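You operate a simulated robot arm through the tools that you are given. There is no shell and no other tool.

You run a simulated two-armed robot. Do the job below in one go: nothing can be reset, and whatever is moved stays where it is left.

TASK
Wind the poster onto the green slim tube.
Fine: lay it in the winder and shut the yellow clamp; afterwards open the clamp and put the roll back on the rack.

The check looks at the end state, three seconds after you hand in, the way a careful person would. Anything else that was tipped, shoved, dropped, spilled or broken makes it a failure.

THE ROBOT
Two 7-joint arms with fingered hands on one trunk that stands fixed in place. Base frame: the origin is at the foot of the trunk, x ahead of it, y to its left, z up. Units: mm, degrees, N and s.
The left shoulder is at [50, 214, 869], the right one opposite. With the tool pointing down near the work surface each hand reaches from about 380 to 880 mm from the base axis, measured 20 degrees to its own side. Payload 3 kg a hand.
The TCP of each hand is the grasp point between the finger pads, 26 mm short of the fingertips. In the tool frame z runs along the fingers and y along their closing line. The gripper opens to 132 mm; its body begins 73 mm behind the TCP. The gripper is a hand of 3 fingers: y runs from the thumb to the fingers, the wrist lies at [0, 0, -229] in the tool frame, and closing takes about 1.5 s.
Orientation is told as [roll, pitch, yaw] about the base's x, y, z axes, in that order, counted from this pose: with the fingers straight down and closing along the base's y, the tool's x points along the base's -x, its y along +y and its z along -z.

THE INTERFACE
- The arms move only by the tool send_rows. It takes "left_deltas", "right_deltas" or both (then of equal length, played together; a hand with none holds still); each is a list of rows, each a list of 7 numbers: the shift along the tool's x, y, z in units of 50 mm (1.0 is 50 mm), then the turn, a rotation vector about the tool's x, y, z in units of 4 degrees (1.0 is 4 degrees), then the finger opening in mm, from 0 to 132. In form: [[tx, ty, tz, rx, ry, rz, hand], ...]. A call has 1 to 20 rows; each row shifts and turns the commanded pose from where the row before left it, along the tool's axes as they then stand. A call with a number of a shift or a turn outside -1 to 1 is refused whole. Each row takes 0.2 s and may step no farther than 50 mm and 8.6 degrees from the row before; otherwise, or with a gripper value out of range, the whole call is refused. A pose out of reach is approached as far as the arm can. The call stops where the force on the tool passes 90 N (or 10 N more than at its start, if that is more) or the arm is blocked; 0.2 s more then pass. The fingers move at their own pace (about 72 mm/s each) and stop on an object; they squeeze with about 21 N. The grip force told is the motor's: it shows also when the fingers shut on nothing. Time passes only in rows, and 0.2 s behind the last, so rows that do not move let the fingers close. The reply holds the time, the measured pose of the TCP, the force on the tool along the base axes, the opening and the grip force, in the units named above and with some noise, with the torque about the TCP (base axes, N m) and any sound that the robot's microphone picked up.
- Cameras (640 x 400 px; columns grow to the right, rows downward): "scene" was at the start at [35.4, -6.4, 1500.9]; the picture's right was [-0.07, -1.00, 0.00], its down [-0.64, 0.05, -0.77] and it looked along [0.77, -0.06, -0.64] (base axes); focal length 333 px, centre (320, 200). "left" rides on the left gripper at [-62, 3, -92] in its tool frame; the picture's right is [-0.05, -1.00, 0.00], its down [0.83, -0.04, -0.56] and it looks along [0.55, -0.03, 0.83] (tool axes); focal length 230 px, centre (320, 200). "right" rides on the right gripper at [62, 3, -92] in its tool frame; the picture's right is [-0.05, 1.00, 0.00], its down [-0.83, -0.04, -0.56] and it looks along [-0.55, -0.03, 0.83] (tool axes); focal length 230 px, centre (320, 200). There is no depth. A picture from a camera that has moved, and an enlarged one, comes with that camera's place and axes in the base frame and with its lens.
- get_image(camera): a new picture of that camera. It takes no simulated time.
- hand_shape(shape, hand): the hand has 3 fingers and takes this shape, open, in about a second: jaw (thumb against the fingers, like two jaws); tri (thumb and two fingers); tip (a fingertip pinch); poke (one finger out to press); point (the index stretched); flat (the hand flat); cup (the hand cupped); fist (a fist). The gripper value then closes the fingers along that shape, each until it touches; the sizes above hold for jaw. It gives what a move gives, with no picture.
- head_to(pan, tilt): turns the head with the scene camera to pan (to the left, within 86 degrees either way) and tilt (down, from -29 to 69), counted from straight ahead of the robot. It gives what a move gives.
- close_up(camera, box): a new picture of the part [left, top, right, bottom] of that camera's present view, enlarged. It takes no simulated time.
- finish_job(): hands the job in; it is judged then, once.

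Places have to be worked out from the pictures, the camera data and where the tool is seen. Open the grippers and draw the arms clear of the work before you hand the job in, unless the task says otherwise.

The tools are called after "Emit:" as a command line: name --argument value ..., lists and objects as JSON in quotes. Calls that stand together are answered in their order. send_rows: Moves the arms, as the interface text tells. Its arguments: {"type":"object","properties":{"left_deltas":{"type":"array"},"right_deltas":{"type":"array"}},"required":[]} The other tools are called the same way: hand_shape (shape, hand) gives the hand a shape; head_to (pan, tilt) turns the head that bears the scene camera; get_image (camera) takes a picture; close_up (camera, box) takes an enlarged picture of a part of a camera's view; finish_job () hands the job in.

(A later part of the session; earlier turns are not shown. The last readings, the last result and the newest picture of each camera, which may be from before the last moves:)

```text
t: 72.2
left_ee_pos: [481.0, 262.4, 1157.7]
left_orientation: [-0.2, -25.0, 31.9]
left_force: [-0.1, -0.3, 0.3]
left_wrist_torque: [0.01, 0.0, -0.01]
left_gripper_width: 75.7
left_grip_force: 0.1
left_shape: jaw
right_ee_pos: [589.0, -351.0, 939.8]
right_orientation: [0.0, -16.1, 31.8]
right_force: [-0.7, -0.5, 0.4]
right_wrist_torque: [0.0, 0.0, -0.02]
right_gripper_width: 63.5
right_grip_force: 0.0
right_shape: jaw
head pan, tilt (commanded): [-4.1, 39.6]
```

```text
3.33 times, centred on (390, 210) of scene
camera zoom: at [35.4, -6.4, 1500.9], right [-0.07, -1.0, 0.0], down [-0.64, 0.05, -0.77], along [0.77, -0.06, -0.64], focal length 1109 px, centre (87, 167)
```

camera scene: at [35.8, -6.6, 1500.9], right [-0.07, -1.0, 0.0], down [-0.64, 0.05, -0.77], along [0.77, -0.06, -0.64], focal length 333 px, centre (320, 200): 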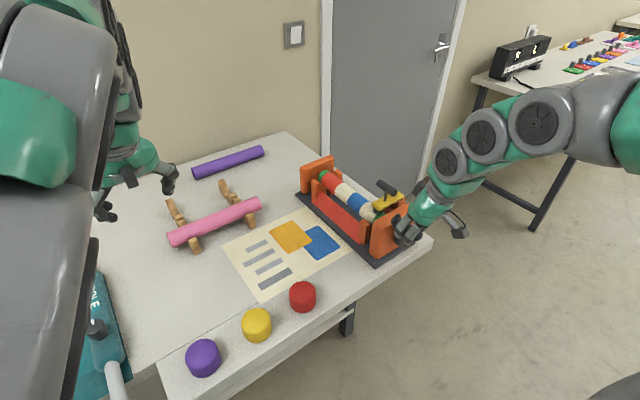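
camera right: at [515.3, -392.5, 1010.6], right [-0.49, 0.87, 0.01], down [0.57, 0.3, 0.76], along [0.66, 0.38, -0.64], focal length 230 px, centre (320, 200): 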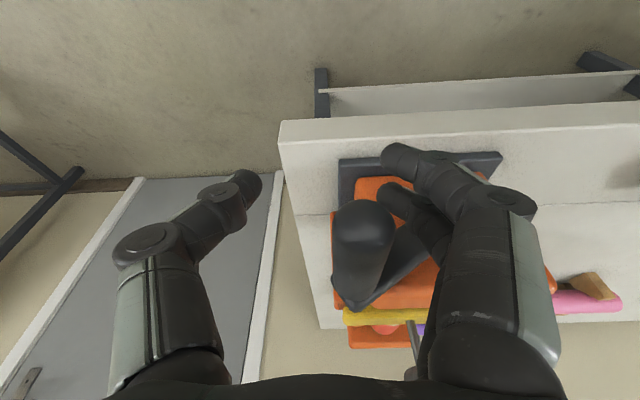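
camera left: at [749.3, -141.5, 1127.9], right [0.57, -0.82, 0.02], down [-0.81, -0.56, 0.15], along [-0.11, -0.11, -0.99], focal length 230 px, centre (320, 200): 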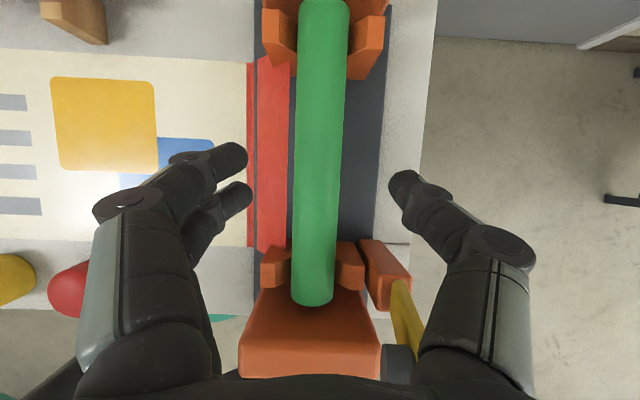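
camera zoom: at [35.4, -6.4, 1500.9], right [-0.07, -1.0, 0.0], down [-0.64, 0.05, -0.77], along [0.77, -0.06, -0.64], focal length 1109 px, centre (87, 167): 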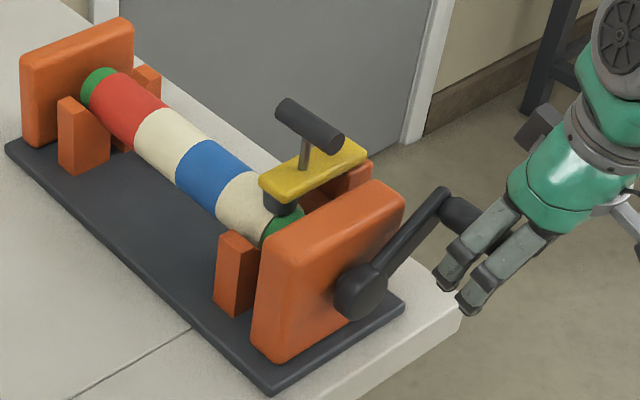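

Fingers are open around the handle. I centre a little, lift straight up, and then move over the winder to the tube side of the clamp bar.

Emit:
send_rows --right_deltas '[[0, 0.24, 0, 0, 0, 0, 70], [-0.111, 0, -0.385, 0, 0, 0, 70], [-0.222, 0, -0.769, 0, 0, 0, 70], [-0.222, 0, -0.769, 0, 0, 0, 70], [-0.222, 0, -0.769, 0, 0, 0, 70], [-0.222, 0, -0.769, 0, 0, 0, 70], [0, 0, 0, 0, 0, 0, 40], [0, 0, 0, 0, 0, 0, 0], [0, 0, 0, 0, 0, 0, 0], [0, 0, 0, 0, 0, 0, 0]]'

Emit:
get_image --camera "right"

Emit:
close_up --camera "scene" --box '[330, 150, 450, 270]'

```text
t: 74.4
left_ee_pos: [481.8, 262.0, 1157.4]
left_orientation: [-0.1, -24.9, 32.0]
left_force: [-0.1, 0.1, 0.2]
left_wrist_torque: [0.01, 0.0, -0.01]
left_gripper_width: 75.5
left_grip_force: 0.1
left_shape: jaw
right_ee_pos: [581.5, -339.3, 1120.8]
right_orientation: [0.0, -16.1, 32.0]
right_force: [-0.6, -0.1, 1.1]
right_wrist_torque: [0.01, 0.02, -0.01]
right_gripper_width: 0.0
right_grip_force: 21.3
right_shape: jaw
head pan, tilt (commanded): [-4.1, 39.6]
```

```text
taken
camera right: at [508.3, -381.4, 1190.5], right [-0.49, 0.87, 0.01], down [0.57, 0.3, 0.76], along [0.66, 0.38, -0.64], focal length 230 px, centre (320, 200)
```

right: 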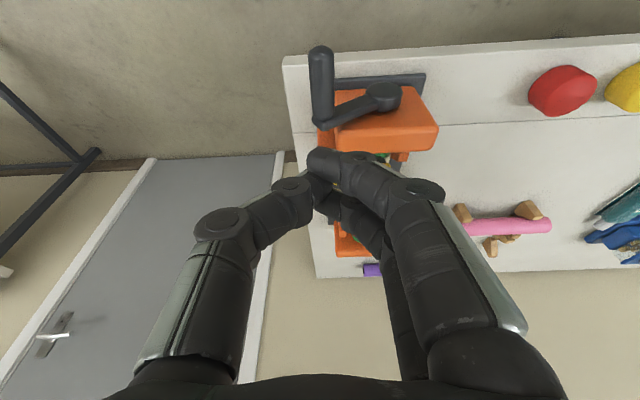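

```text
3.33 times, centred on (390, 210) of scene
camera zoom: at [35.4, -6.4, 1500.9], right [-0.07, -1.0, 0.0], down [-0.64, 0.05, -0.77], along [0.77, -0.06, -0.64], focal length 1109 px, centre (87, 167)
```

zoom: 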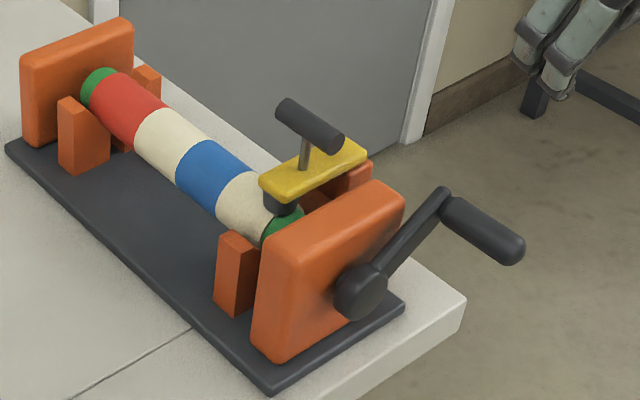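

The crank stayed at its end. I move the closed right fingers over to the tube side of the clamp bar, staying high.

Emit:
send_rows --right_deltas '[[-0.652, 0.53, 0.245, 0, 0, 0, 0], [-0.652, 0.53, 0.245, 0, 0, 0, 0], [-0.652, 0.53, 0.245, 0, 0, 0, 0], [-0.652, 0.53, 0.245, 0, 0, 0, 0], [0, 0, 0, 0, 0, 0, 0]]'

Emit:
get_image --camera "right"

Emit:
close_up --camera "scene" --box '[320, 120, 440, 240]'

```text
t: 75.6
left_ee_pos: [480.5, 261.7, 1157.3]
left_orientation: [-0.2, -24.9, 32.0]
left_force: [0.5, 0.2, -0.5]
left_wrist_torque: [-0.02, 0.01, 0.02]
left_gripper_width: 75.7
left_grip_force: 0.1
left_shape: jaw
right_ee_pos: [645.4, -176.0, 1111.5]
right_orientation: [0.0, -16.2, 32.0]
right_force: [0.1, 0.4, 0.2]
right_wrist_torque: [0.0, -0.03, 0.04]
right_gripper_width: 0.0
right_grip_force: 20.4
right_shape: jaw
head pan, tilt (commanded): [-4.1, 39.6]
```

```text
taken
camera right: at [570.9, -217.7, 1183.1], right [-0.49, 0.87, 0.01], down [0.57, 0.3, 0.76], along [0.66, 0.38, -0.65], focal length 230 px, centre (320, 200)
```

right: 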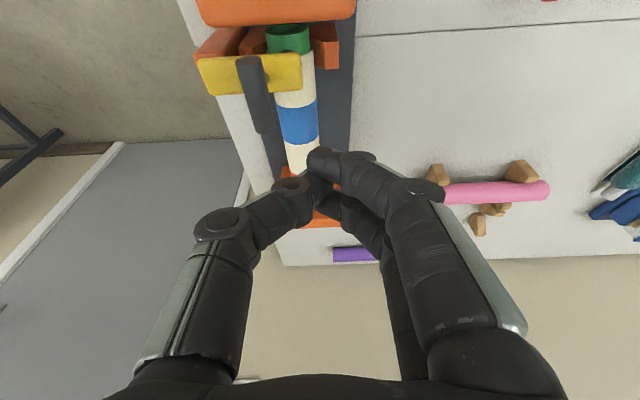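

```text
3.33 times, centred on (380, 180) of scene
camera zoom: at [35.4, -6.3, 1500.9], right [-0.07, -1.0, 0.0], down [-0.64, 0.05, -0.77], along [0.77, -0.06, -0.64], focal length 1109 px, centre (120, 267)
```

zoom: 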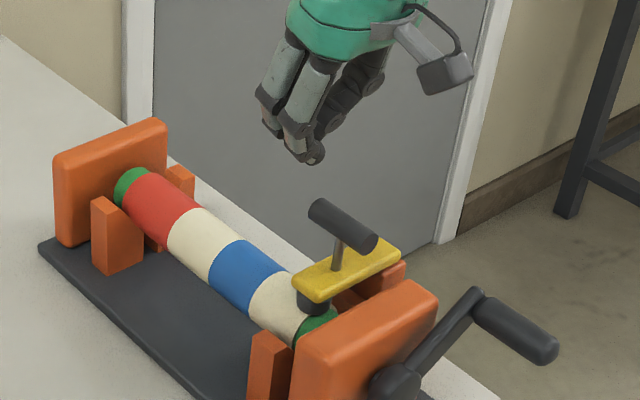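

The bar is at about b≈93, z≈1004, and my fingers at b≈46. I shift 15 mm further away from it and descend to z≈1005.

Emit:
send_rows --right_deltas '[[0, 0.3, 0, 0, 0, 0, 0], [0.148, 0, 0.5125, 0, 0, 0, 0], [0.148, 0, 0.5125, 0, 0, 0, 0], [0.148, 0, 0.5125, 0, 0, 0, 0], [0.148, 0, 0.5125, 0, 0, 0, 0], [0, 0, 0, 0, 0, 0, 0]]'

Emit:
get_image --camera "right"

Emit:
close_up --camera "scene" --box '[320, 120, 440, 240]'

```text
t: 77.0
left_ee_pos: [481.2, 263.3, 1159.0]
left_orientation: [-0.1, -25.0, 32.0]
left_force: [0.4, 0.7, 0.2]
left_wrist_torque: [-0.02, -0.03, 0.01]
left_gripper_width: 76.0
left_grip_force: 0.0
left_shape: jaw
right_ee_pos: [636.0, -163.8, 1002.7]
right_orientation: [0.0, -16.2, 31.9]
right_force: [-0.1, -0.9, 0.9]
right_wrist_torque: [0.0, 0.0, -0.01]
right_gripper_width: 0.1
right_grip_force: 20.9
right_shape: jaw
head pan, tilt (commanded): [-4.1, 39.6]
```

```text
taken
camera right: at [562.4, -205.9, 1073.4], right [-0.49, 0.87, 0.01], down [0.57, 0.3, 0.76], along [0.66, 0.38, -0.64], focal length 230 px, centre (320, 200)
```

right: 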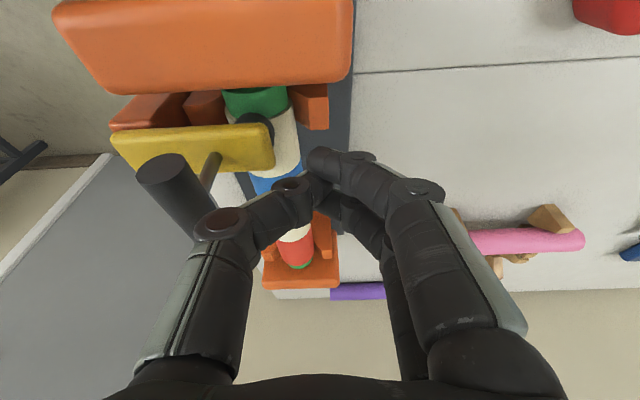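

```text
3.33 times, centred on (380, 180) of scene
camera zoom: at [35.4, -6.4, 1500.9], right [-0.07, -1.0, 0.0], down [-0.64, 0.05, -0.77], along [0.77, -0.06, -0.64], focal length 1109 px, centre (120, 267)
```

zoom: 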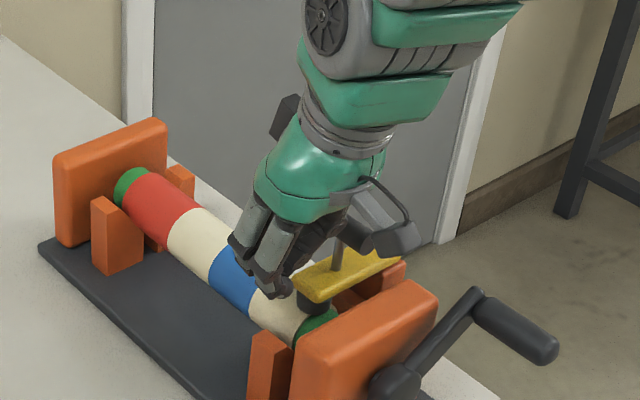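

The fingers are on the tube side of the bar, above the lever. I push it outward in small steps.

Emit:
send_rows --right_deltas '[[0, -0.2, 0, 0, 0, 0, 0], [0, -0.2, 0, 0, 0, 0, 0], [0, -0.2, 0, 0, 0, 0, 0], [0, -0.2, 0, 0, 0, 0, 0], [0, -0.2, 0, 0, 0, 0, 0], [0, 0, 0, 0, 0, 0, 0]]'

Emit:
get_image --camera "right"

Emit:
close_up --camera "scene" --box '[320, 120, 440, 240]'

```text
t: 78.3
left_ee_pos: [480.1, 263.2, 1159.6]
left_orientation: [0.0, -24.9, 32.1]
left_force: [-0.1, -0.3, -0.2]
left_wrist_torque: [0.05, 0.01, 0.06]
left_gripper_width: 75.5
left_grip_force: 0.0
left_shape: jaw
right_ee_pos: [663.1, -201.2, 1007.9]
right_orientation: [0.2, -16.7, 32.1]
right_force: [-27.3, 27.8, 47.2]
right_wrist_torque: [-1.06, -0.46, -0.35]
right_gripper_width: 0.2
right_grip_force: 20.7
right_shape: jaw
head pan, tilt (commanded): [-4.1, 39.6]
stopped in row 6 (right hand): the force on the tool passed its limit at 93 N (the readings are from after the stop); the commanded pose is now the measured one
```

```text
taken
camera right: at [588.6, -243.9, 1077.9], right [-0.49, 0.87, 0.02], down [0.56, 0.3, 0.77], along [0.67, 0.39, -0.64], focal length 230 px, centre (320, 200)
```

right: 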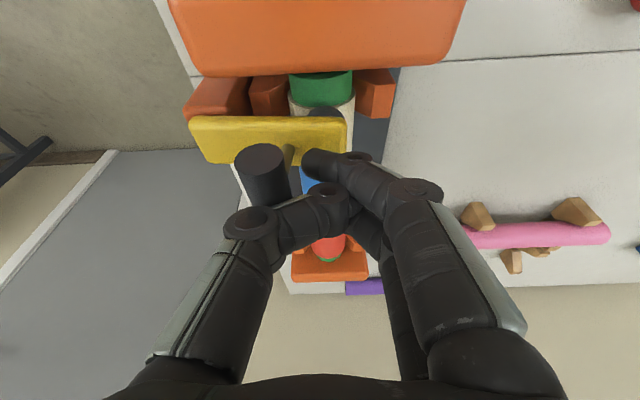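

```text
3.33 times, centred on (380, 180) of scene
camera zoom: at [34.3, -5.7, 1500.9], right [-0.07, -1.0, 0.0], down [-0.64, 0.05, -0.77], along [0.77, -0.06, -0.64], focal length 1109 px, centre (120, 267)
```

zoom: 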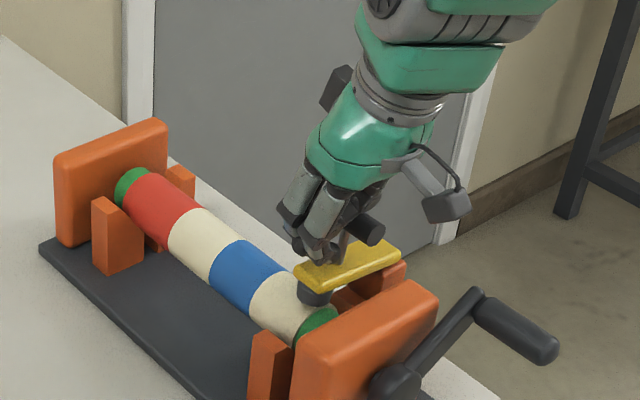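

The force limit tripped with strong upward force: my fingertips were pressing on the lever itself and counteracting the opening. I back off, raise ~14 mm so only the bar is touched, and push again.

Emit:
send_rows --right_deltas '[[0, 0.16, 0, 0, 0, 0, 0], [0, 0.16, 0, 0, 0, 0, 0], [-0.0776, 0, -0.269, 0, 0, 0, 0], [0, 0, 0, 0, 0, 0, 0]]'

Emit:
get_image --camera "right"

Emit:
close_up --camera "scene" --box '[340, 150, 420, 230]'

```text
t: 79.3
left_ee_pos: [481.2, 263.8, 1159.3]
left_orientation: [-0.1, -24.8, 32.0]
left_force: [-0.5, 0.1, -0.4]
left_wrist_torque: [0.0, -0.03, -0.02]
left_gripper_width: 75.8
left_grip_force: 0.0
left_shape: jaw
right_ee_pos: [656.8, -191.8, 1018.7]
right_orientation: [0.1, -16.4, 32.0]
right_force: [-0.4, 0.0, -0.2]
right_wrist_torque: [0.02, 0.01, 0.0]
right_gripper_width: 0.1
right_grip_force: 20.7
right_shape: jaw
head pan, tilt (commanded): [-4.1, 39.6]
```

```text
taken
camera right: at [581.1, -233.3, 1089.7], right [-0.49, 0.87, 0.02], down [0.57, 0.3, 0.77], along [0.66, 0.38, -0.64], focal length 230 px, centre (320, 200)
```

right: 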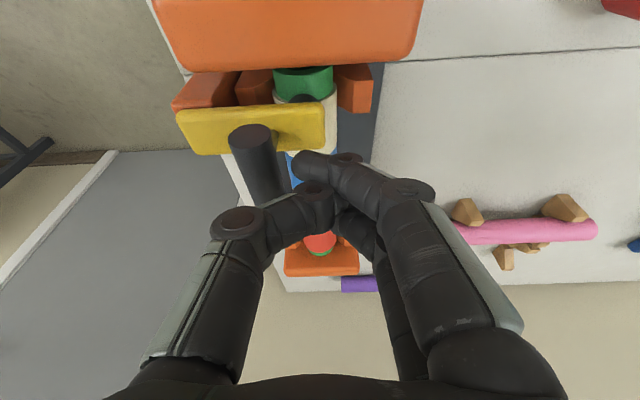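

```text
5.00 times, centred on (380, 190) of scene
camera zoom: at [35.4, -6.4, 1500.9], right [-0.07, -1.0, 0.0], down [-0.64, 0.05, -0.77], along [0.77, -0.06, -0.64], focal length 1663 px, centre (20, 250)
```

zoom: 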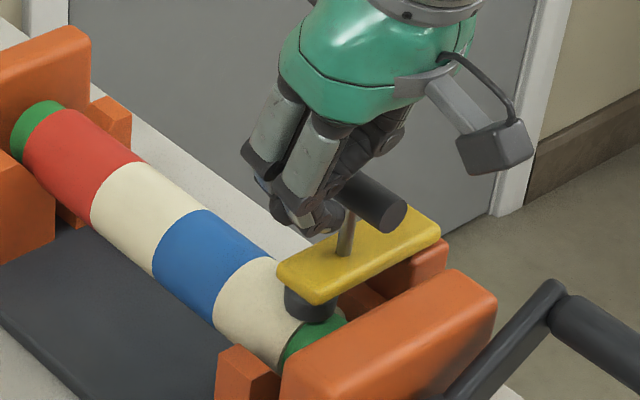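

Now clear of the lever. I push the bar outward again in two small steps.

Emit:
send_rows --right_deltas '[[0, -0.14, 0, 0, 0, 0, 0], [0, -0.14, 0, 0, 0, 0, 0], [0, -0.1, 0, 0, 0, 0, 0], [0, 0, 0, 0, 0, 0, 0]]'

Emit:
close_up --camera "right" --box '[160, 80, 400, 280]'

Emit:
close_up --camera "scene" --box '[340, 150, 420, 230]'

```text
t: 80.3
left_ee_pos: [481.5, 262.7, 1158.3]
left_orientation: [-0.1, -24.9, 32.0]
left_force: [0.2, 0.3, 0.2]
left_wrist_torque: [-0.01, -0.01, 0.03]
left_gripper_width: 75.8
left_grip_force: 0.1
left_shape: jaw
right_ee_pos: [665.4, -206.4, 1018.9]
right_orientation: [0.1, -16.4, 32.1]
right_force: [-0.7, 1.1, -0.3]
right_wrist_torque: [-0.01, 0.02, 0.05]
right_gripper_width: 0.2
right_grip_force: 20.9
right_shape: jaw
head pan, tilt (commanded): [-4.1, 39.6]
```

```text
2.00 times, centred on (280, 180) of right
camera zoom: at [591.1, -249.6, 1089.4], right [-0.49, 0.87, 0.02], down [0.57, 0.3, 0.77], along [0.67, 0.38, -0.64], focal length 460 px, centre (400, 240)
```

zoom: 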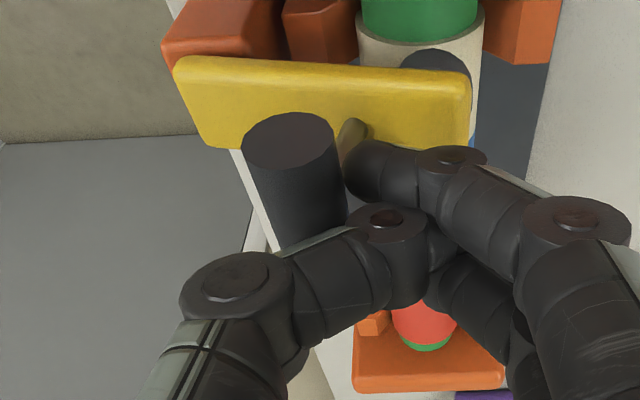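

```text
5.00 times, centred on (380, 190) of scene
camera zoom: at [35.3, -6.3, 1500.9], right [-0.07, -1.0, 0.0], down [-0.64, 0.05, -0.77], along [0.77, -0.06, -0.64], focal length 1663 px, centre (20, 250)
```

zoom: 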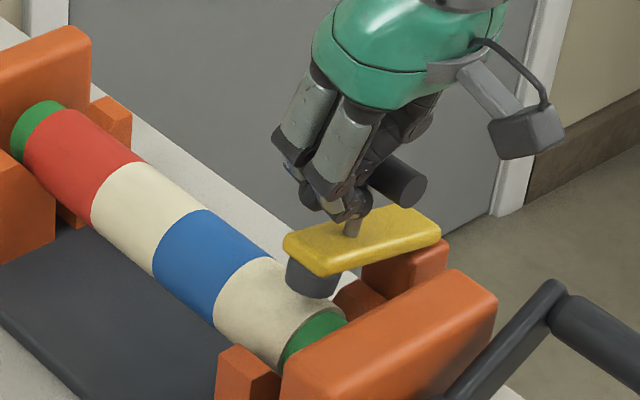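

The clamp is lifting freely now (roller off the roll). I push 24 mm more while rising slightly, to bring the lever to about 45°.

Emit:
send_rows --right_deltas '[[-0.015, -0.16, -0.052, 0, 0, 0, 0], [-0.015, -0.16, -0.052, 0, 0, 0, 0], [-0.015, -0.16, -0.052, 0, 0, 0, 0], [0, 0, 0, 0, 0, 0, 0]]'

Emit:
close_up --camera "right" --box '[160, 80, 400, 280]'

Emit:
close_up --camera "scene" --box '[340, 150, 420, 230]'

```text
t: 81.3
left_ee_pos: [480.6, 263.2, 1158.1]
left_orientation: [0.0, -24.9, 32.2]
left_force: [-0.2, -0.1, -0.6]
left_wrist_torque: [0.01, -0.02, -0.02]
left_gripper_width: 75.6
left_grip_force: 0.0
left_shape: jaw
right_ee_pos: [676.9, -226.5, 1027.7]
right_orientation: [0.1, -16.5, 32.0]
right_force: [-12.4, 18.5, 32.7]
right_wrist_torque: [0.25, 0.24, -0.05]
right_gripper_width: 0.0
right_grip_force: 21.6
right_shape: jaw
head pan, tilt (commanded): [-4.1, 39.6]
```

```text
2.00 times, centred on (280, 180) of right
camera zoom: at [603.2, -268.9, 1098.7], right [-0.49, 0.87, 0.02], down [0.56, 0.3, 0.77], along [0.67, 0.38, -0.64], focal length 460 px, centre (400, 240)
```

zoom: 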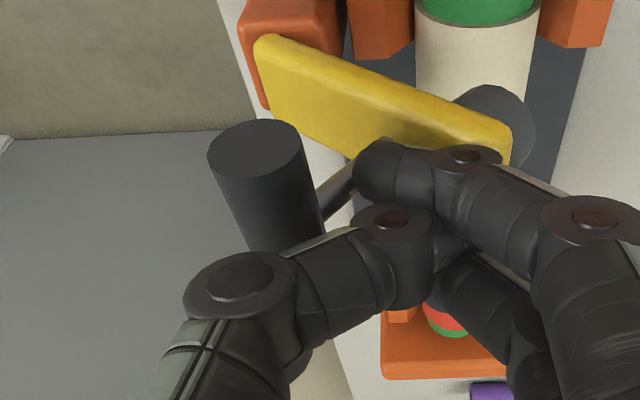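

```text
5.00 times, centred on (380, 190) of scene
camera zoom: at [34.7, -5.9, 1500.9], right [-0.07, -1.0, 0.0], down [-0.64, 0.05, -0.77], along [0.77, -0.06, -0.64], focal length 1663 px, centre (20, 250)
```

zoom: 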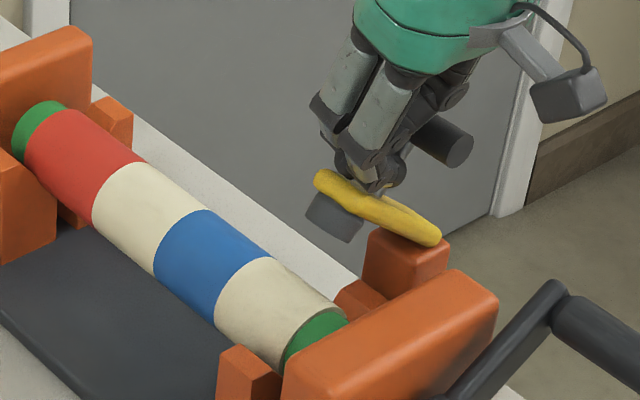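

The lever is past 45° with my fingers in the gap between lever and bar. I lift straight up out of that gap.

Emit:
send_rows --right_deltas '[[-0.0555, 0, -0.192, 0, 0, 0, 0], [-0.111, 0, -0.384, 0, 0, 0, 0], [-0.166, 0, -0.576, 0, 0, 0, 0], [-0.166, 0, -0.576, 0, 0, 0, 0], [0, 0, 0, 0, 0, 0, 0]]'

Emit:
get_image --camera "right"

Emit:
close_up --camera "scene" --box '[340, 130, 440, 230]'

```text
t: 82.5
left_ee_pos: [480.6, 263.0, 1158.9]
left_orientation: [-0.2, -24.9, 32.0]
left_force: [0.7, 0.0, -0.2]
left_wrist_torque: [0.02, 0.0, 0.01]
left_gripper_width: 75.7
left_grip_force: 0.0
left_shape: jaw
right_ee_pos: [676.0, -227.0, 1118.9]
right_orientation: [0.2, -16.6, 32.1]
right_force: [-0.2, 0.4, -0.9]
right_wrist_torque: [0.03, 0.03, -0.03]
right_gripper_width: 0.2
right_grip_force: 20.8
right_shape: jaw
head pan, tilt (commanded): [-4.1, 39.6]
```

```text
taken
camera right: at [602.0, -269.3, 1188.9], right [-0.49, 0.87, 0.02], down [0.57, 0.3, 0.77], along [0.67, 0.38, -0.64], focal length 230 px, centre (320, 200)
```

right: 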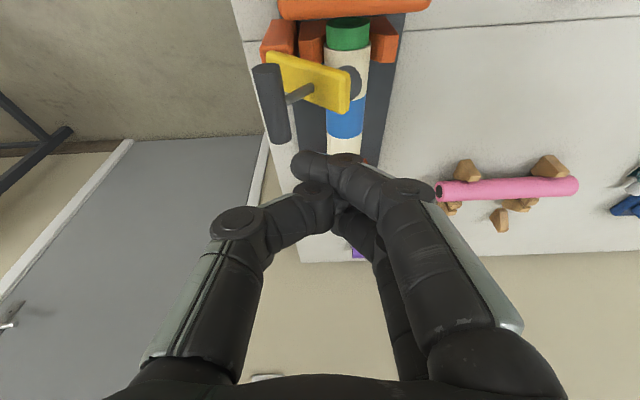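

```text
4.00 times, centred on (390, 180) of scene
camera zoom: at [35.4, -6.4, 1500.9], right [-0.07, -1.0, 0.0], down [-0.64, 0.05, -0.77], along [0.77, -0.06, -0.64], focal length 1330 px, centre (40, 280)
```

zoom: 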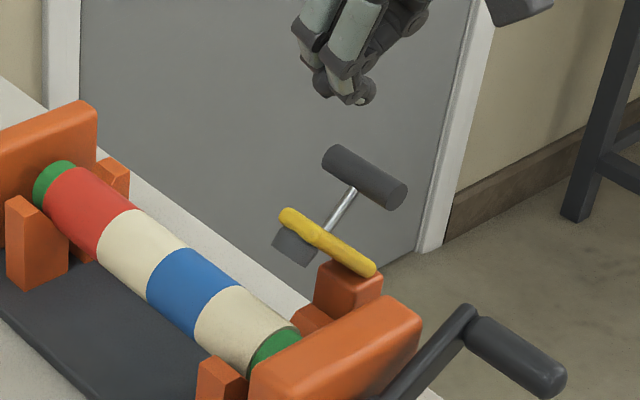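

The lever stays at ~50° by friction. I move to its tube side and lower the closed fingers to push the lever's free end the rest of the way up.

Emit:
send_rows --right_deltas '[[0, 0.64, 0, 0, 0, 0, 0], [0, 0.64, 0, 0, 0, 0, 0], [0, 0.64, 0, 0, 0, 0, 0], [0.198, 0, 0.685, 0, 0, 0, 0], [0.198, 0, 0.685, 0, 0, 0, 0], [0.198, 0, 0.685, 0, 0, 0, 0], [0, 0, 0, 0, 0, 0, 0]]'

Emit:
get_image --camera "right"

Emit:
close_up --camera "scene" --box '[320, 130, 420, 230]'

```text
t: 84.1
left_ee_pos: [481.1, 263.3, 1159.2]
left_orientation: [-0.1, -24.9, 32.0]
left_force: [0.7, -0.2, -0.5]
left_wrist_torque: [-0.01, -0.01, 0.03]
left_gripper_width: 75.8
left_grip_force: 0.1
left_shape: jaw
right_ee_pos: [628.5, -148.0, 1008.6]
right_orientation: [0.1, -16.6, 32.0]
right_force: [0.2, -0.9, -0.4]
right_wrist_torque: [0.02, -0.02, 0.02]
right_gripper_width: 0.0
right_grip_force: 21.6
right_shape: jaw
head pan, tilt (commanded): [-4.1, 39.6]
```

```text
taken
camera right: at [553.7, -190.0, 1080.2], right [-0.49, 0.87, 0.02], down [0.57, 0.3, 0.77], along [0.67, 0.38, -0.64], focal length 230 px, centre (320, 200)
```

right: 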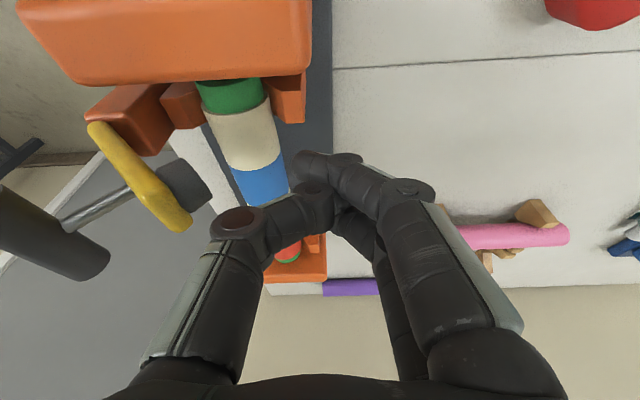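

```text
4.00 times, centred on (370, 180) of scene
camera zoom: at [35.4, -6.4, 1500.9], right [-0.07, -1.0, 0.0], down [-0.64, 0.05, -0.77], along [0.77, -0.06, -0.64], focal length 1330 px, centre (120, 280)
```

zoom: 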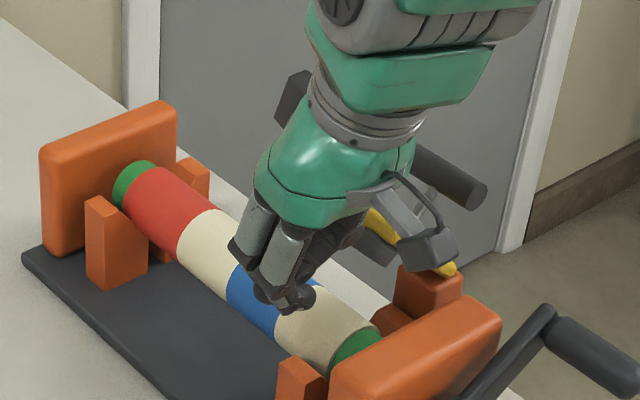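

Fingers are on the tube side of the lever and roller. I push outward in steps.

Emit:
send_rows --right_deltas '[[0, -0.2, 0, 0, 0, 0, 0], [0, -0.2, 0, 0, 0, 0, 0], [0, -0.2, 0, 0, 0, 0, 0], [0, -0.2, 0, 0, 0, 0, 0], [0, 0, 0, 0, 0, 0, 0]]'

Emit:
get_image --camera "right"

Emit:
close_up --camera "scene" --box '[340, 130, 440, 230]'

```text
t: 85.3
left_ee_pos: [481.1, 262.8, 1158.6]
left_orientation: [-0.1, -24.9, 32.0]
left_force: [0.0, 1.3, 0.1]
left_wrist_torque: [0.03, 0.0, 0.02]
left_gripper_width: 75.6
left_grip_force: 0.0
left_shape: jaw
right_ee_pos: [648.3, -180.2, 1010.2]
right_orientation: [0.1, -16.4, 32.1]
right_force: [-0.9, -0.4, -0.2]
right_wrist_torque: [0.03, 0.03, 0.05]
right_gripper_width: 0.1
right_grip_force: 20.8
right_shape: jaw
head pan, tilt (commanded): [-4.1, 39.6]
```

```text
taken
camera right: at [574.0, -222.4, 1081.2], right [-0.49, 0.87, 0.02], down [0.57, 0.3, 0.77], along [0.67, 0.38, -0.64], focal length 230 px, centre (320, 200)
```

right: 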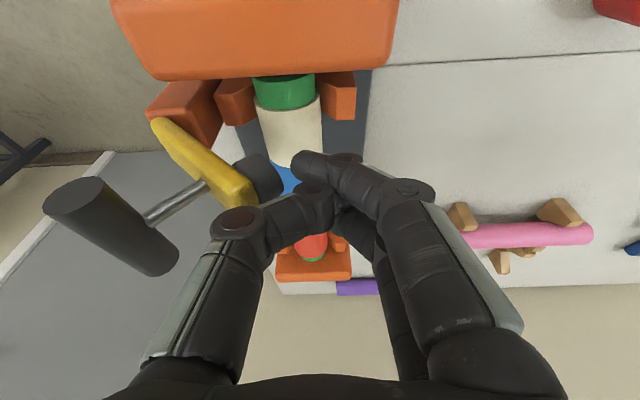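

```text
4.00 times, centred on (390, 180) of scene
camera zoom: at [35.4, -6.4, 1500.9], right [-0.07, -1.0, 0.0], down [-0.64, 0.05, -0.77], along [0.77, -0.06, -0.64], focal length 1330 px, centre (40, 280)
```

zoom: 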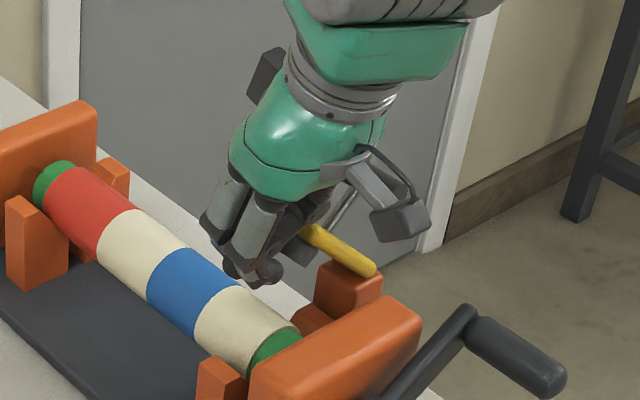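

Contact is just about to start. I continue pushing 50 mm.

Emit:
send_rows --right_deltas '[[0, -0.2, 0, 0, 0, 0, 0], [0, -0.2, 0, 0, 0, 0, 0], [0, -0.2, 0, 0, 0, 0, 0], [0, -0.2, 0, 0, 0, 0, 0], [0, -0.2, 0, 0, 0, 0, 0], [0, 0, 0, 0, 0, 0, 0]]'

Emit:
get_image --camera "right"

Emit:
close_up --camera "scene" --box '[340, 130, 440, 230]'

```text
t: 86.2
left_ee_pos: [481.1, 263.1, 1158.8]
left_orientation: [-0.2, -25.0, 32.1]
left_force: [-0.3, 0.0, -0.7]
left_wrist_torque: [-0.01, 0.01, 0.02]
left_gripper_width: 75.7
left_grip_force: 0.2
left_shape: jaw
right_ee_pos: [663.6, -201.4, 1018.0]
right_orientation: [0.3, -17.1, 32.0]
right_force: [-24.8, 24.3, 50.5]
right_wrist_torque: [-1.25, -0.52, -0.37]
right_gripper_width: 0.0
right_grip_force: 21.1
right_shape: jaw
head pan, tilt (commanded): [-4.1, 39.6]
stopped in row 4 (right hand): the force on the tool passed its limit at 99 N (the readings are from after the stop); the commanded pose is now the measured one
```

```text
taken
camera right: at [589.1, -243.7, 1086.5], right [-0.49, 0.87, 0.02], down [0.56, 0.3, 0.77], along [0.67, 0.39, -0.63], focal length 230 px, centre (320, 200)
```

right: 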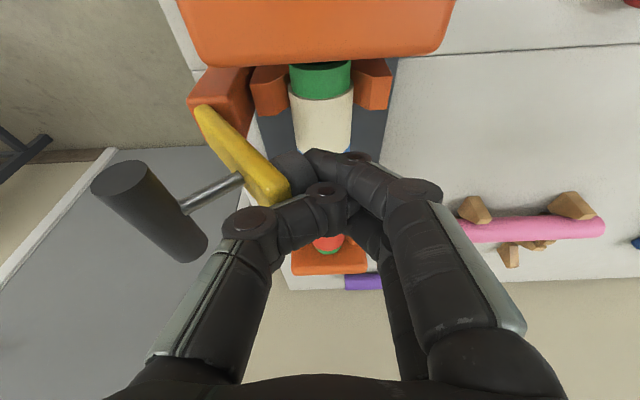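

```text
4.00 times, centred on (390, 180) of scene
camera zoom: at [34.3, -5.8, 1500.9], right [-0.07, -1.0, 0.0], down [-0.64, 0.05, -0.77], along [0.77, -0.06, -0.64], focal length 1330 px, centre (40, 280)
```

zoom: 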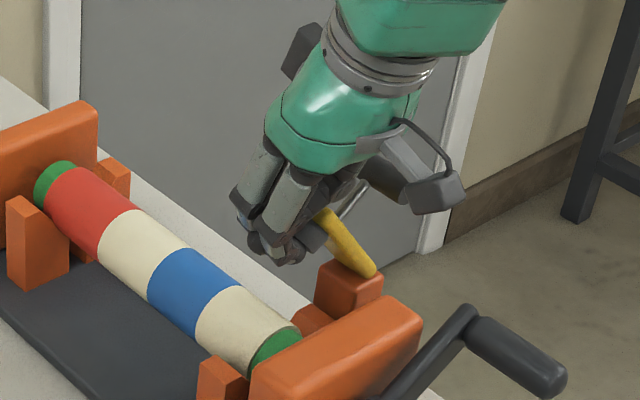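

The slanted thumb surface was pressing down on the lever's end. I back off, go ~33 mm lower so the push lands on the lever's underside and roller, and try again.

Emit:
send_rows --right_deltas '[[0, 0.25, 0, 0, 0, 0, 0], [0, 0.4, 0, 0, 0, 0, 0], [0.0915, 0, 0.317, 0, 0, 0, 0], [0.0915, 0, 0.317, 0, 0, 0, 0], [0, 0, 0, 0, 0, 0, 0]]'

Emit:
get_image --camera "right"

Emit:
close_up --camera "scene" --box '[320, 130, 420, 230]'

```text
t: 87.6
left_ee_pos: [480.4, 264.6, 1157.6]
left_orientation: [-0.1, -24.8, 32.1]
left_force: [0.6, -1.4, 0.9]
left_wrist_torque: [-0.01, 0.04, -0.01]
left_gripper_width: 75.7
left_grip_force: 0.0
left_shape: jaw
right_ee_pos: [644.8, -167.7, 982.4]
right_orientation: [0.7, -16.9, 32.1]
right_force: [-33.9, 41.7, 31.8]
right_wrist_torque: [-1.87, -1.01, -0.58]
right_gripper_width: 0.1
right_grip_force: 21.1
right_shape: jaw
head pan, tilt (commanded): [-4.1, 39.6]
stopped in row 5 (right hand): the force on the tool passed its limit at 91 N (the readings are from after the stop); the commanded pose is now the measured one
```

```text
taken
camera right: at [570.6, -211.9, 1051.4], right [-0.49, 0.87, 0.03], down [0.56, 0.29, 0.77], along [0.66, 0.4, -0.64], focal length 230 px, centre (320, 200)
```

right: 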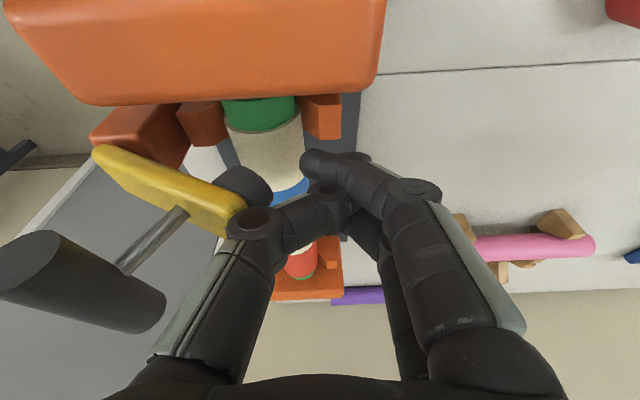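

```text
4.00 times, centred on (370, 180) of scene
camera zoom: at [34.4, -5.6, 1500.9], right [-0.07, -1.0, 0.0], down [-0.64, 0.05, -0.77], along [0.77, -0.06, -0.64], focal length 1330 px, centre (120, 280)
```

zoom: 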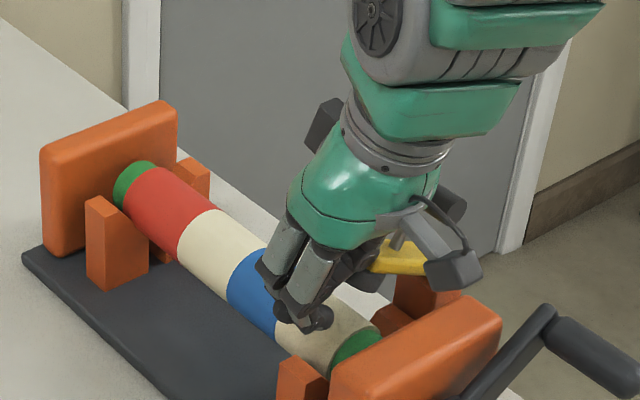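

The thumb knuckle was still above the lever end. I back well away (45 mm), then check the state before another attempt.

Emit:
send_rows --right_deltas '[[0, 0.3, -0.05, 0, 0, 0, 0], [0, 0.4, 0, 0, 0, 0, 0], [0, 0.3, 0, 0, 0, 0, 0], [0, 0, 0, 0, 0, 0, 0]]'

Emit:
get_image --camera "right"

Emit:
close_up --camera "scene" --box '[300, 130, 440, 270]'

```text
t: 88.6
left_ee_pos: [480.3, 263.2, 1158.0]
left_orientation: [-0.1, -24.8, 31.9]
left_force: [1.1, -0.4, -0.8]
left_wrist_torque: [-0.01, 0.0, 0.0]
left_gripper_width: 75.6
left_grip_force: 0.0
left_shape: jaw
right_ee_pos: [620.2, -131.7, 984.7]
right_orientation: [0.6, -16.8, 32.0]
right_force: [-0.5, -0.1, -0.1]
right_wrist_torque: [0.03, -0.05, -0.05]
right_gripper_width: 0.0
right_grip_force: 20.4
right_shape: jaw
head pan, tilt (commanded): [-4.1, 39.6]
```

```text
taken
camera right: at [545.8, -173.9, 1053.7], right [-0.49, 0.87, 0.02], down [0.56, 0.3, 0.77], along [0.66, 0.39, -0.64], focal length 230 px, centre (320, 200)
```

right: 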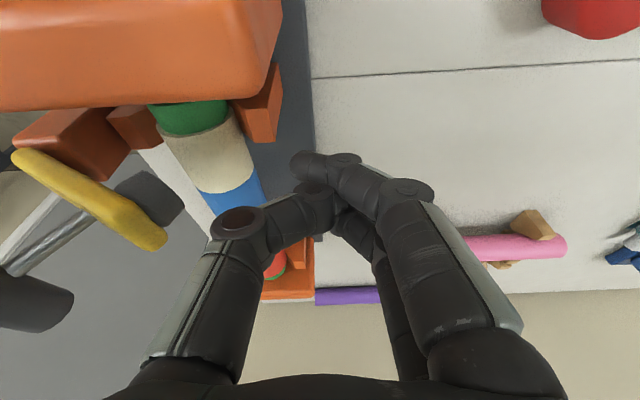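

```text
2.86 times, centred on (370, 200) of scene
camera zoom: at [35.4, -6.4, 1500.9], right [-0.07, -1.0, 0.0], down [-0.64, 0.05, -0.77], along [0.77, -0.06, -0.64], focal length 950 px, centre (177, 200)
```

zoom: 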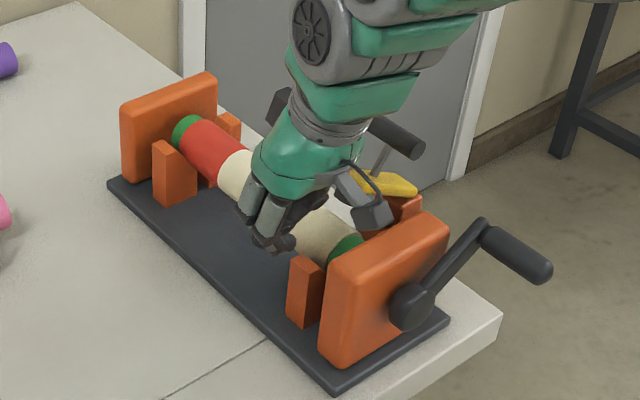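

Winder is unmoved; lever rests at ~40°. I lower a little more (to z≈973) so the knuckle comes under the lever's end, then push outward gently.

Emit:
send_rows --right_deltas '[[0.065, 0, 0.225, 0, 0, 0, 0], [0, -0.2, 0, 0, 0, 0, 0], [0, -0.2, 0, 0, 0, 0, 0], [0, -0.16, 0, 0, 0, 0, 0], [0, 0, 0, 0, 0, 0, 0]]'

Emit:
get_image --camera "right"

Emit:
close_up --camera "scene" --box '[320, 130, 440, 250]'

```text
t: 89.8
left_ee_pos: [481.5, 262.5, 1157.9]
left_orientation: [0.0, -25.0, 32.0]
left_force: [0.3, 0.4, -0.2]
left_wrist_torque: [-0.02, 0.0, -0.01]
left_gripper_width: 75.6
left_grip_force: 0.0
left_shape: jaw
right_ee_pos: [633.9, -154.8, 972.7]
right_orientation: [0.6, -16.8, 31.9]
right_force: [-1.0, 0.2, -0.5]
right_wrist_torque: [0.01, 0.02, 0.02]
right_gripper_width: 0.1
right_grip_force: 20.8
right_shape: jaw
head pan, tilt (commanded): [-4.1, 39.6]
```

```text
taken
camera right: at [560.0, -197.6, 1041.9], right [-0.49, 0.87, 0.02], down [0.56, 0.29, 0.77], along [0.66, 0.39, -0.64], focal length 230 px, centre (320, 200)
```

right: 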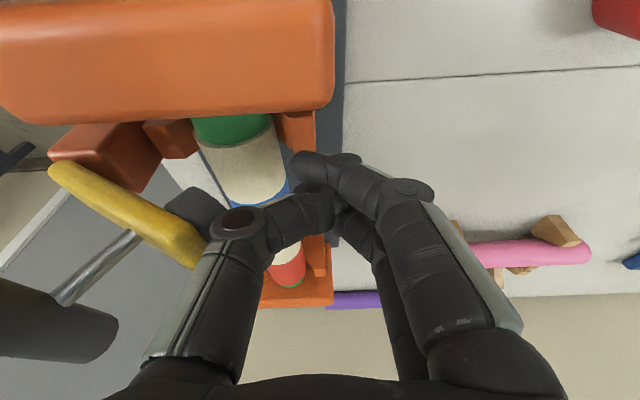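

```text
3.33 times, centred on (380, 190) of scene
camera zoom: at [35.3, -6.4, 1500.9], right [-0.07, -1.0, 0.0], down [-0.64, 0.05, -0.77], along [0.77, -0.06, -0.64], focal length 1109 px, centre (120, 233)
```

zoom: 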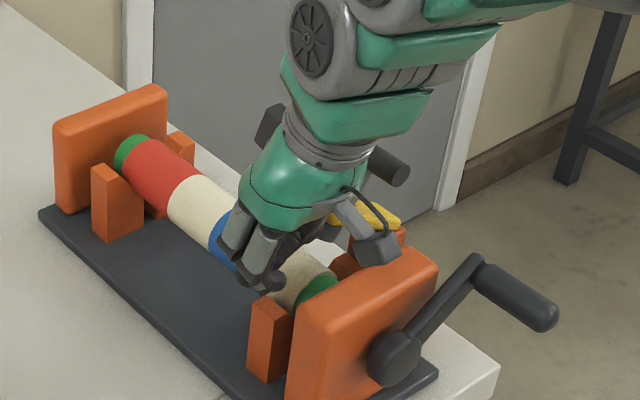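

The knuckle is right against the lever end/roller now. I push in 8 mm steps.

Emit:
send_rows --right_deltas '[[0, -0.16, 0, 0, 0, 0, 0], [0, -0.16, 0, 0, 0, 0, 0], [0, -0.16, 0, 0, 0, 0, 0], [0, 0, 0, 0, 0, 0, 0]]'

Emit:
get_image --camera "right"

Emit:
close_up --camera "scene" --box '[320, 130, 440, 250]'

```text
t: 90.6
left_ee_pos: [480.9, 263.5, 1158.5]
left_orientation: [-0.1, -24.9, 32.0]
left_force: [-0.1, -0.9, 0.1]
left_wrist_torque: [0.0, 0.04, 0.0]
left_gripper_width: 75.5
left_grip_force: 0.1
left_shape: jaw
right_ee_pos: [640.1, -165.2, 971.2]
right_orientation: [1.4, -16.6, 32.3]
right_force: [-36.1, 39.1, 22.5]
right_wrist_torque: [-1.5, -1.07, -0.62]
right_gripper_width: 0.0
right_grip_force: 21.7
right_shape: jaw
head pan, tilt (commanded): [-4.1, 39.6]
stopped in row 4 (right hand): the force on the tool passed its limit at 96 N (the readings are from after the stop); the commanded pose is now the measured one
```

```text
taken
camera right: at [567.8, -208.9, 1042.0], right [-0.5, 0.87, 0.04], down [0.57, 0.29, 0.77], along [0.65, 0.4, -0.64], focal length 230 px, centre (320, 200)
```

right: 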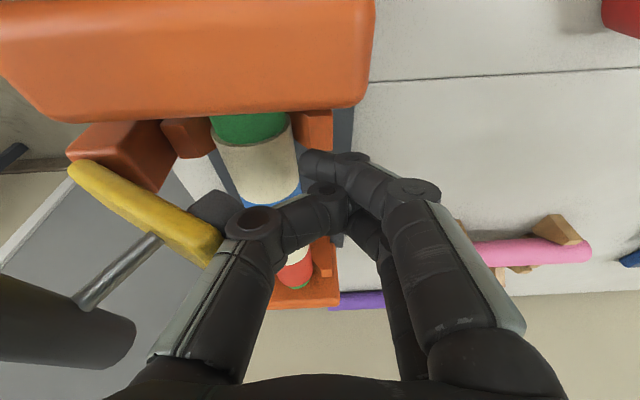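

```text
3.33 times, centred on (380, 190) of scene
camera zoom: at [34.6, -5.6, 1500.9], right [-0.07, -1.0, 0.0], down [-0.64, 0.05, -0.77], along [0.77, -0.06, -0.64], focal length 1109 px, centre (120, 233)
```

zoom: 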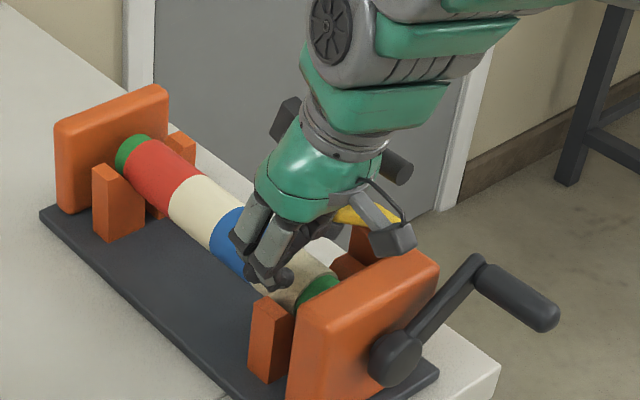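

Pushing low has no useful leverage. A better way is to grasp the T-bar from the outer/upper side, like a hand would, and swing it open. I back off and rise clear first.

Emit:
send_rows --right_deltas '[[0, 0.3, -0.02, 0, 0, 0, 0], [0, 0.3, 0, 0, 0, 0, 0], [-0.2, 0, -0.7, 0, 0, 0, 0], [-0.2, 0, -0.7, 0, 0, 0, 0], [-0.2, 0, -0.7, 0, 0, 0, 0], [-0.2, 0, -0.7, 0, 0, 0, 0], [-0.15, 0, -0.5, 0, 0, 0, 0], [0, 0, 0, 0, 0, 0, 0]]'

Emit:
get_image --camera "right"

Emit:
close_up --camera "scene" --box '[290, 130, 450, 270]'

```text
t: 92.4
left_ee_pos: [481.3, 263.5, 1157.6]
left_orientation: [-0.2, -25.0, 32.0]
left_force: [-0.5, -0.5, -0.1]
left_wrist_torque: [-0.02, 0.0, 0.02]
left_gripper_width: 75.8
left_grip_force: 0.0
left_shape: jaw
right_ee_pos: [625.7, -147.9, 1145.0]
right_orientation: [1.1, -16.7, 32.1]
right_force: [0.5, -0.1, 0.0]
right_wrist_torque: [0.05, -0.03, 0.01]
right_gripper_width: 0.0
right_grip_force: 20.3
right_shape: jaw
head pan, tilt (commanded): [-4.1, 39.6]
```

```text
taken
camera right: at [553.1, -191.1, 1215.7], right [-0.49, 0.87, 0.03], down [0.57, 0.29, 0.77], along [0.66, 0.4, -0.64], focal length 230 px, centre (320, 200)
```

right: 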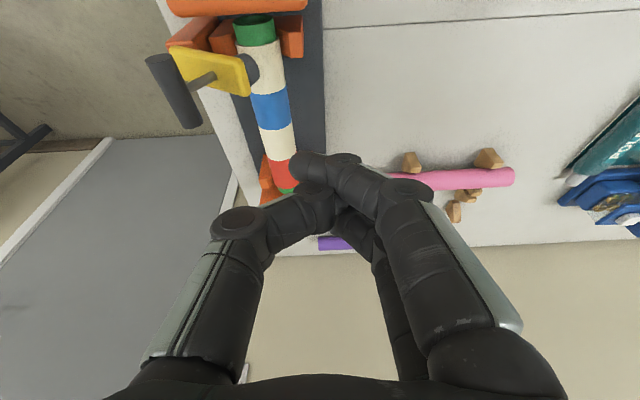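

```text
2.86 times, centred on (370, 200) of scene
camera zoom: at [35.4, -6.4, 1500.9], right [-0.07, -1.0, 0.0], down [-0.64, 0.05, -0.77], along [0.77, -0.06, -0.64], focal length 950 px, centre (177, 200)
```

zoom: 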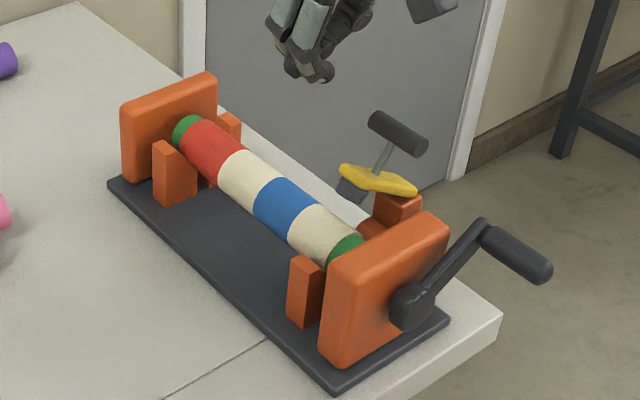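

The bar is at about b≈124, z≈1025. I move the hand above and outside it, opening the fingers, and roll it ~22° so the fingers come over the bar from the outer side.

Emit:
send_rows --right_deltas '[[0.138, -0.725, 0.064, 0, 0, 0, 20], [0.138, -0.725, 0.064, 0, 0, 0, 50], [0.138, -0.725, 0.064, 0, 0, 0, 70], [0.138, -0.725, 0.064, 0, 0, 0, 70], [0, 0, 0, -0.917, 0, 0, 70], [0, 0, 0, -0.917, 0, 0, 70], [0, 0, 0, -0.917, 0, 0, 70], [0, 0, 0, -0.917, 0, 0, 70], [0, 0, 0, -0.917, 0, 0, 70], [0, 0, 0, -0.917, 0, 0, 70], [0, 0, 0, 0, 0, 0, 70]]'

Emit:
get_image --camera "right"

Emit:
get_image --camera "scene"

```text
t: 94.8
left_ee_pos: [480.8, 263.2, 1157.0]
left_orientation: [-0.1, -24.9, 32.0]
left_force: [-0.6, 0.9, 0.0]
left_wrist_torque: [0.0, -0.01, 0.0]
left_gripper_width: 75.7
left_grip_force: 0.1
left_shape: jaw
right_ee_pos: [683.3, -282.2, 1122.3]
right_orientation: [23.1, -16.5, 32.3]
right_force: [0.8, 0.4, -0.1]
right_wrist_torque: [-0.01, -0.02, 0.01]
right_gripper_width: 69.4
right_grip_force: 0.0
right_shape: jaw
head pan, tilt (commanded): [-4.1, 39.6]
```

```text
taken
camera right: at [631.5, -354.3, 1186.5], right [-0.54, 0.74, 0.39], down [0.69, 0.13, 0.71], along [0.48, 0.66, -0.58], focal length 230 px, centre (320, 200)
```

right: 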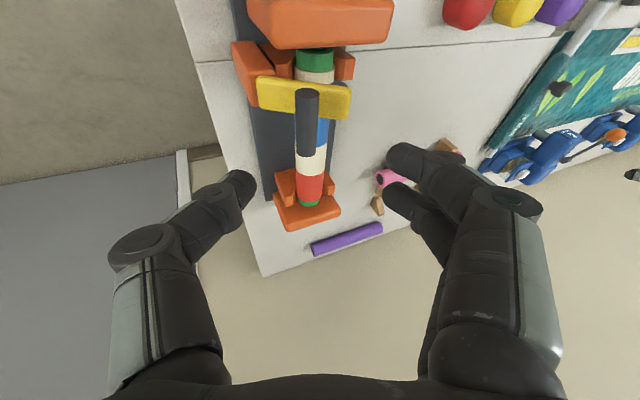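

```text
taken
camera scene: at [35.4, -6.4, 1500.9], right [-0.07, -1.0, 0.0], down [-0.64, 0.05, -0.77], along [0.77, -0.06, -0.64], focal length 333 px, centre (320, 200)
```

scene: 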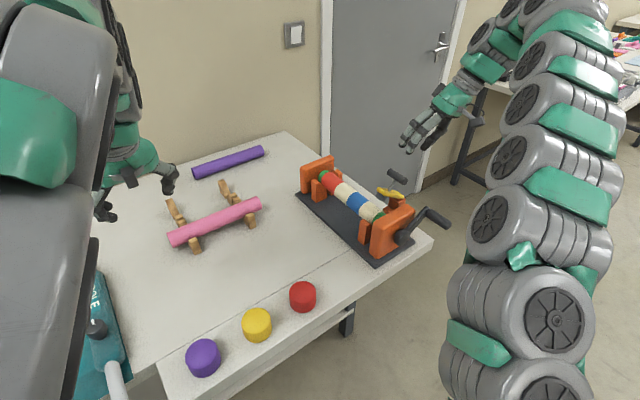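

The bar is nicely lined up with the open fingers in this view. I advance two thirds of the way and check.

Emit:
send_rows --right_deltas '[[0.036, -0.094, 0.6, 0, 0, 0, 70], [0.036, -0.094, 0.6, 0, 0, 0, 70], [0, 0, 0, 0, 0, 0, 70]]'

Emit:
get_image --camera "right"

Emit:
close_up --camera "scene" --box '[350, 130, 450, 230]'

```text
t: 95.6
left_ee_pos: [480.1, 262.8, 1158.6]
left_orientation: [-0.2, -25.0, 31.9]
left_force: [0.5, 0.1, 0.5]
left_wrist_torque: [-0.02, 0.01, -0.03]
left_gripper_width: 75.8
left_grip_force: 0.0
left_shape: jaw
right_ee_pos: [689.1, -262.6, 1066.2]
right_orientation: [23.1, -16.6, 32.1]
right_force: [-0.3, 0.4, -0.1]
right_wrist_torque: [0.03, -0.02, -0.01]
right_gripper_width: 69.5
right_grip_force: 0.1
right_shape: jaw
head pan, tilt (commanded): [-4.1, 39.6]
```

```text
taken
camera right: at [635.8, -334.1, 1130.0], right [-0.54, 0.74, 0.39], down [0.69, 0.13, 0.71], along [0.48, 0.65, -0.59], focal length 230 px, centre (320, 200)
```

right: 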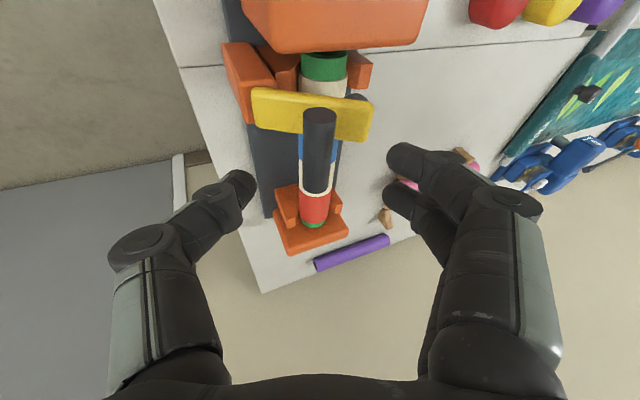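

```text
4.00 times, centred on (400, 180) of scene
camera zoom: at [35.3, -6.4, 1500.9], right [-0.07, -1.0, 0.0], down [-0.64, 0.05, -0.77], along [0.77, -0.06, -0.64], focal length 1330 px, centre (0, 280)
```

zoom: 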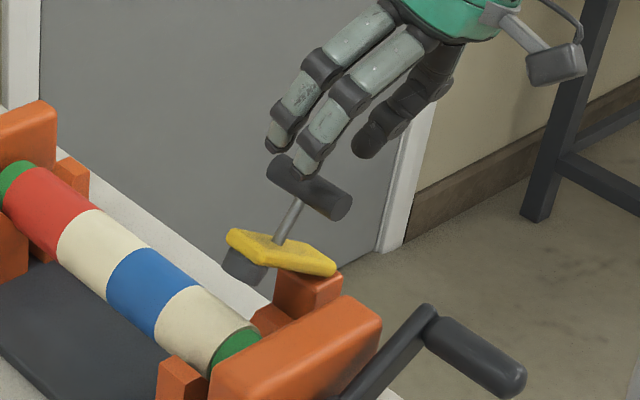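

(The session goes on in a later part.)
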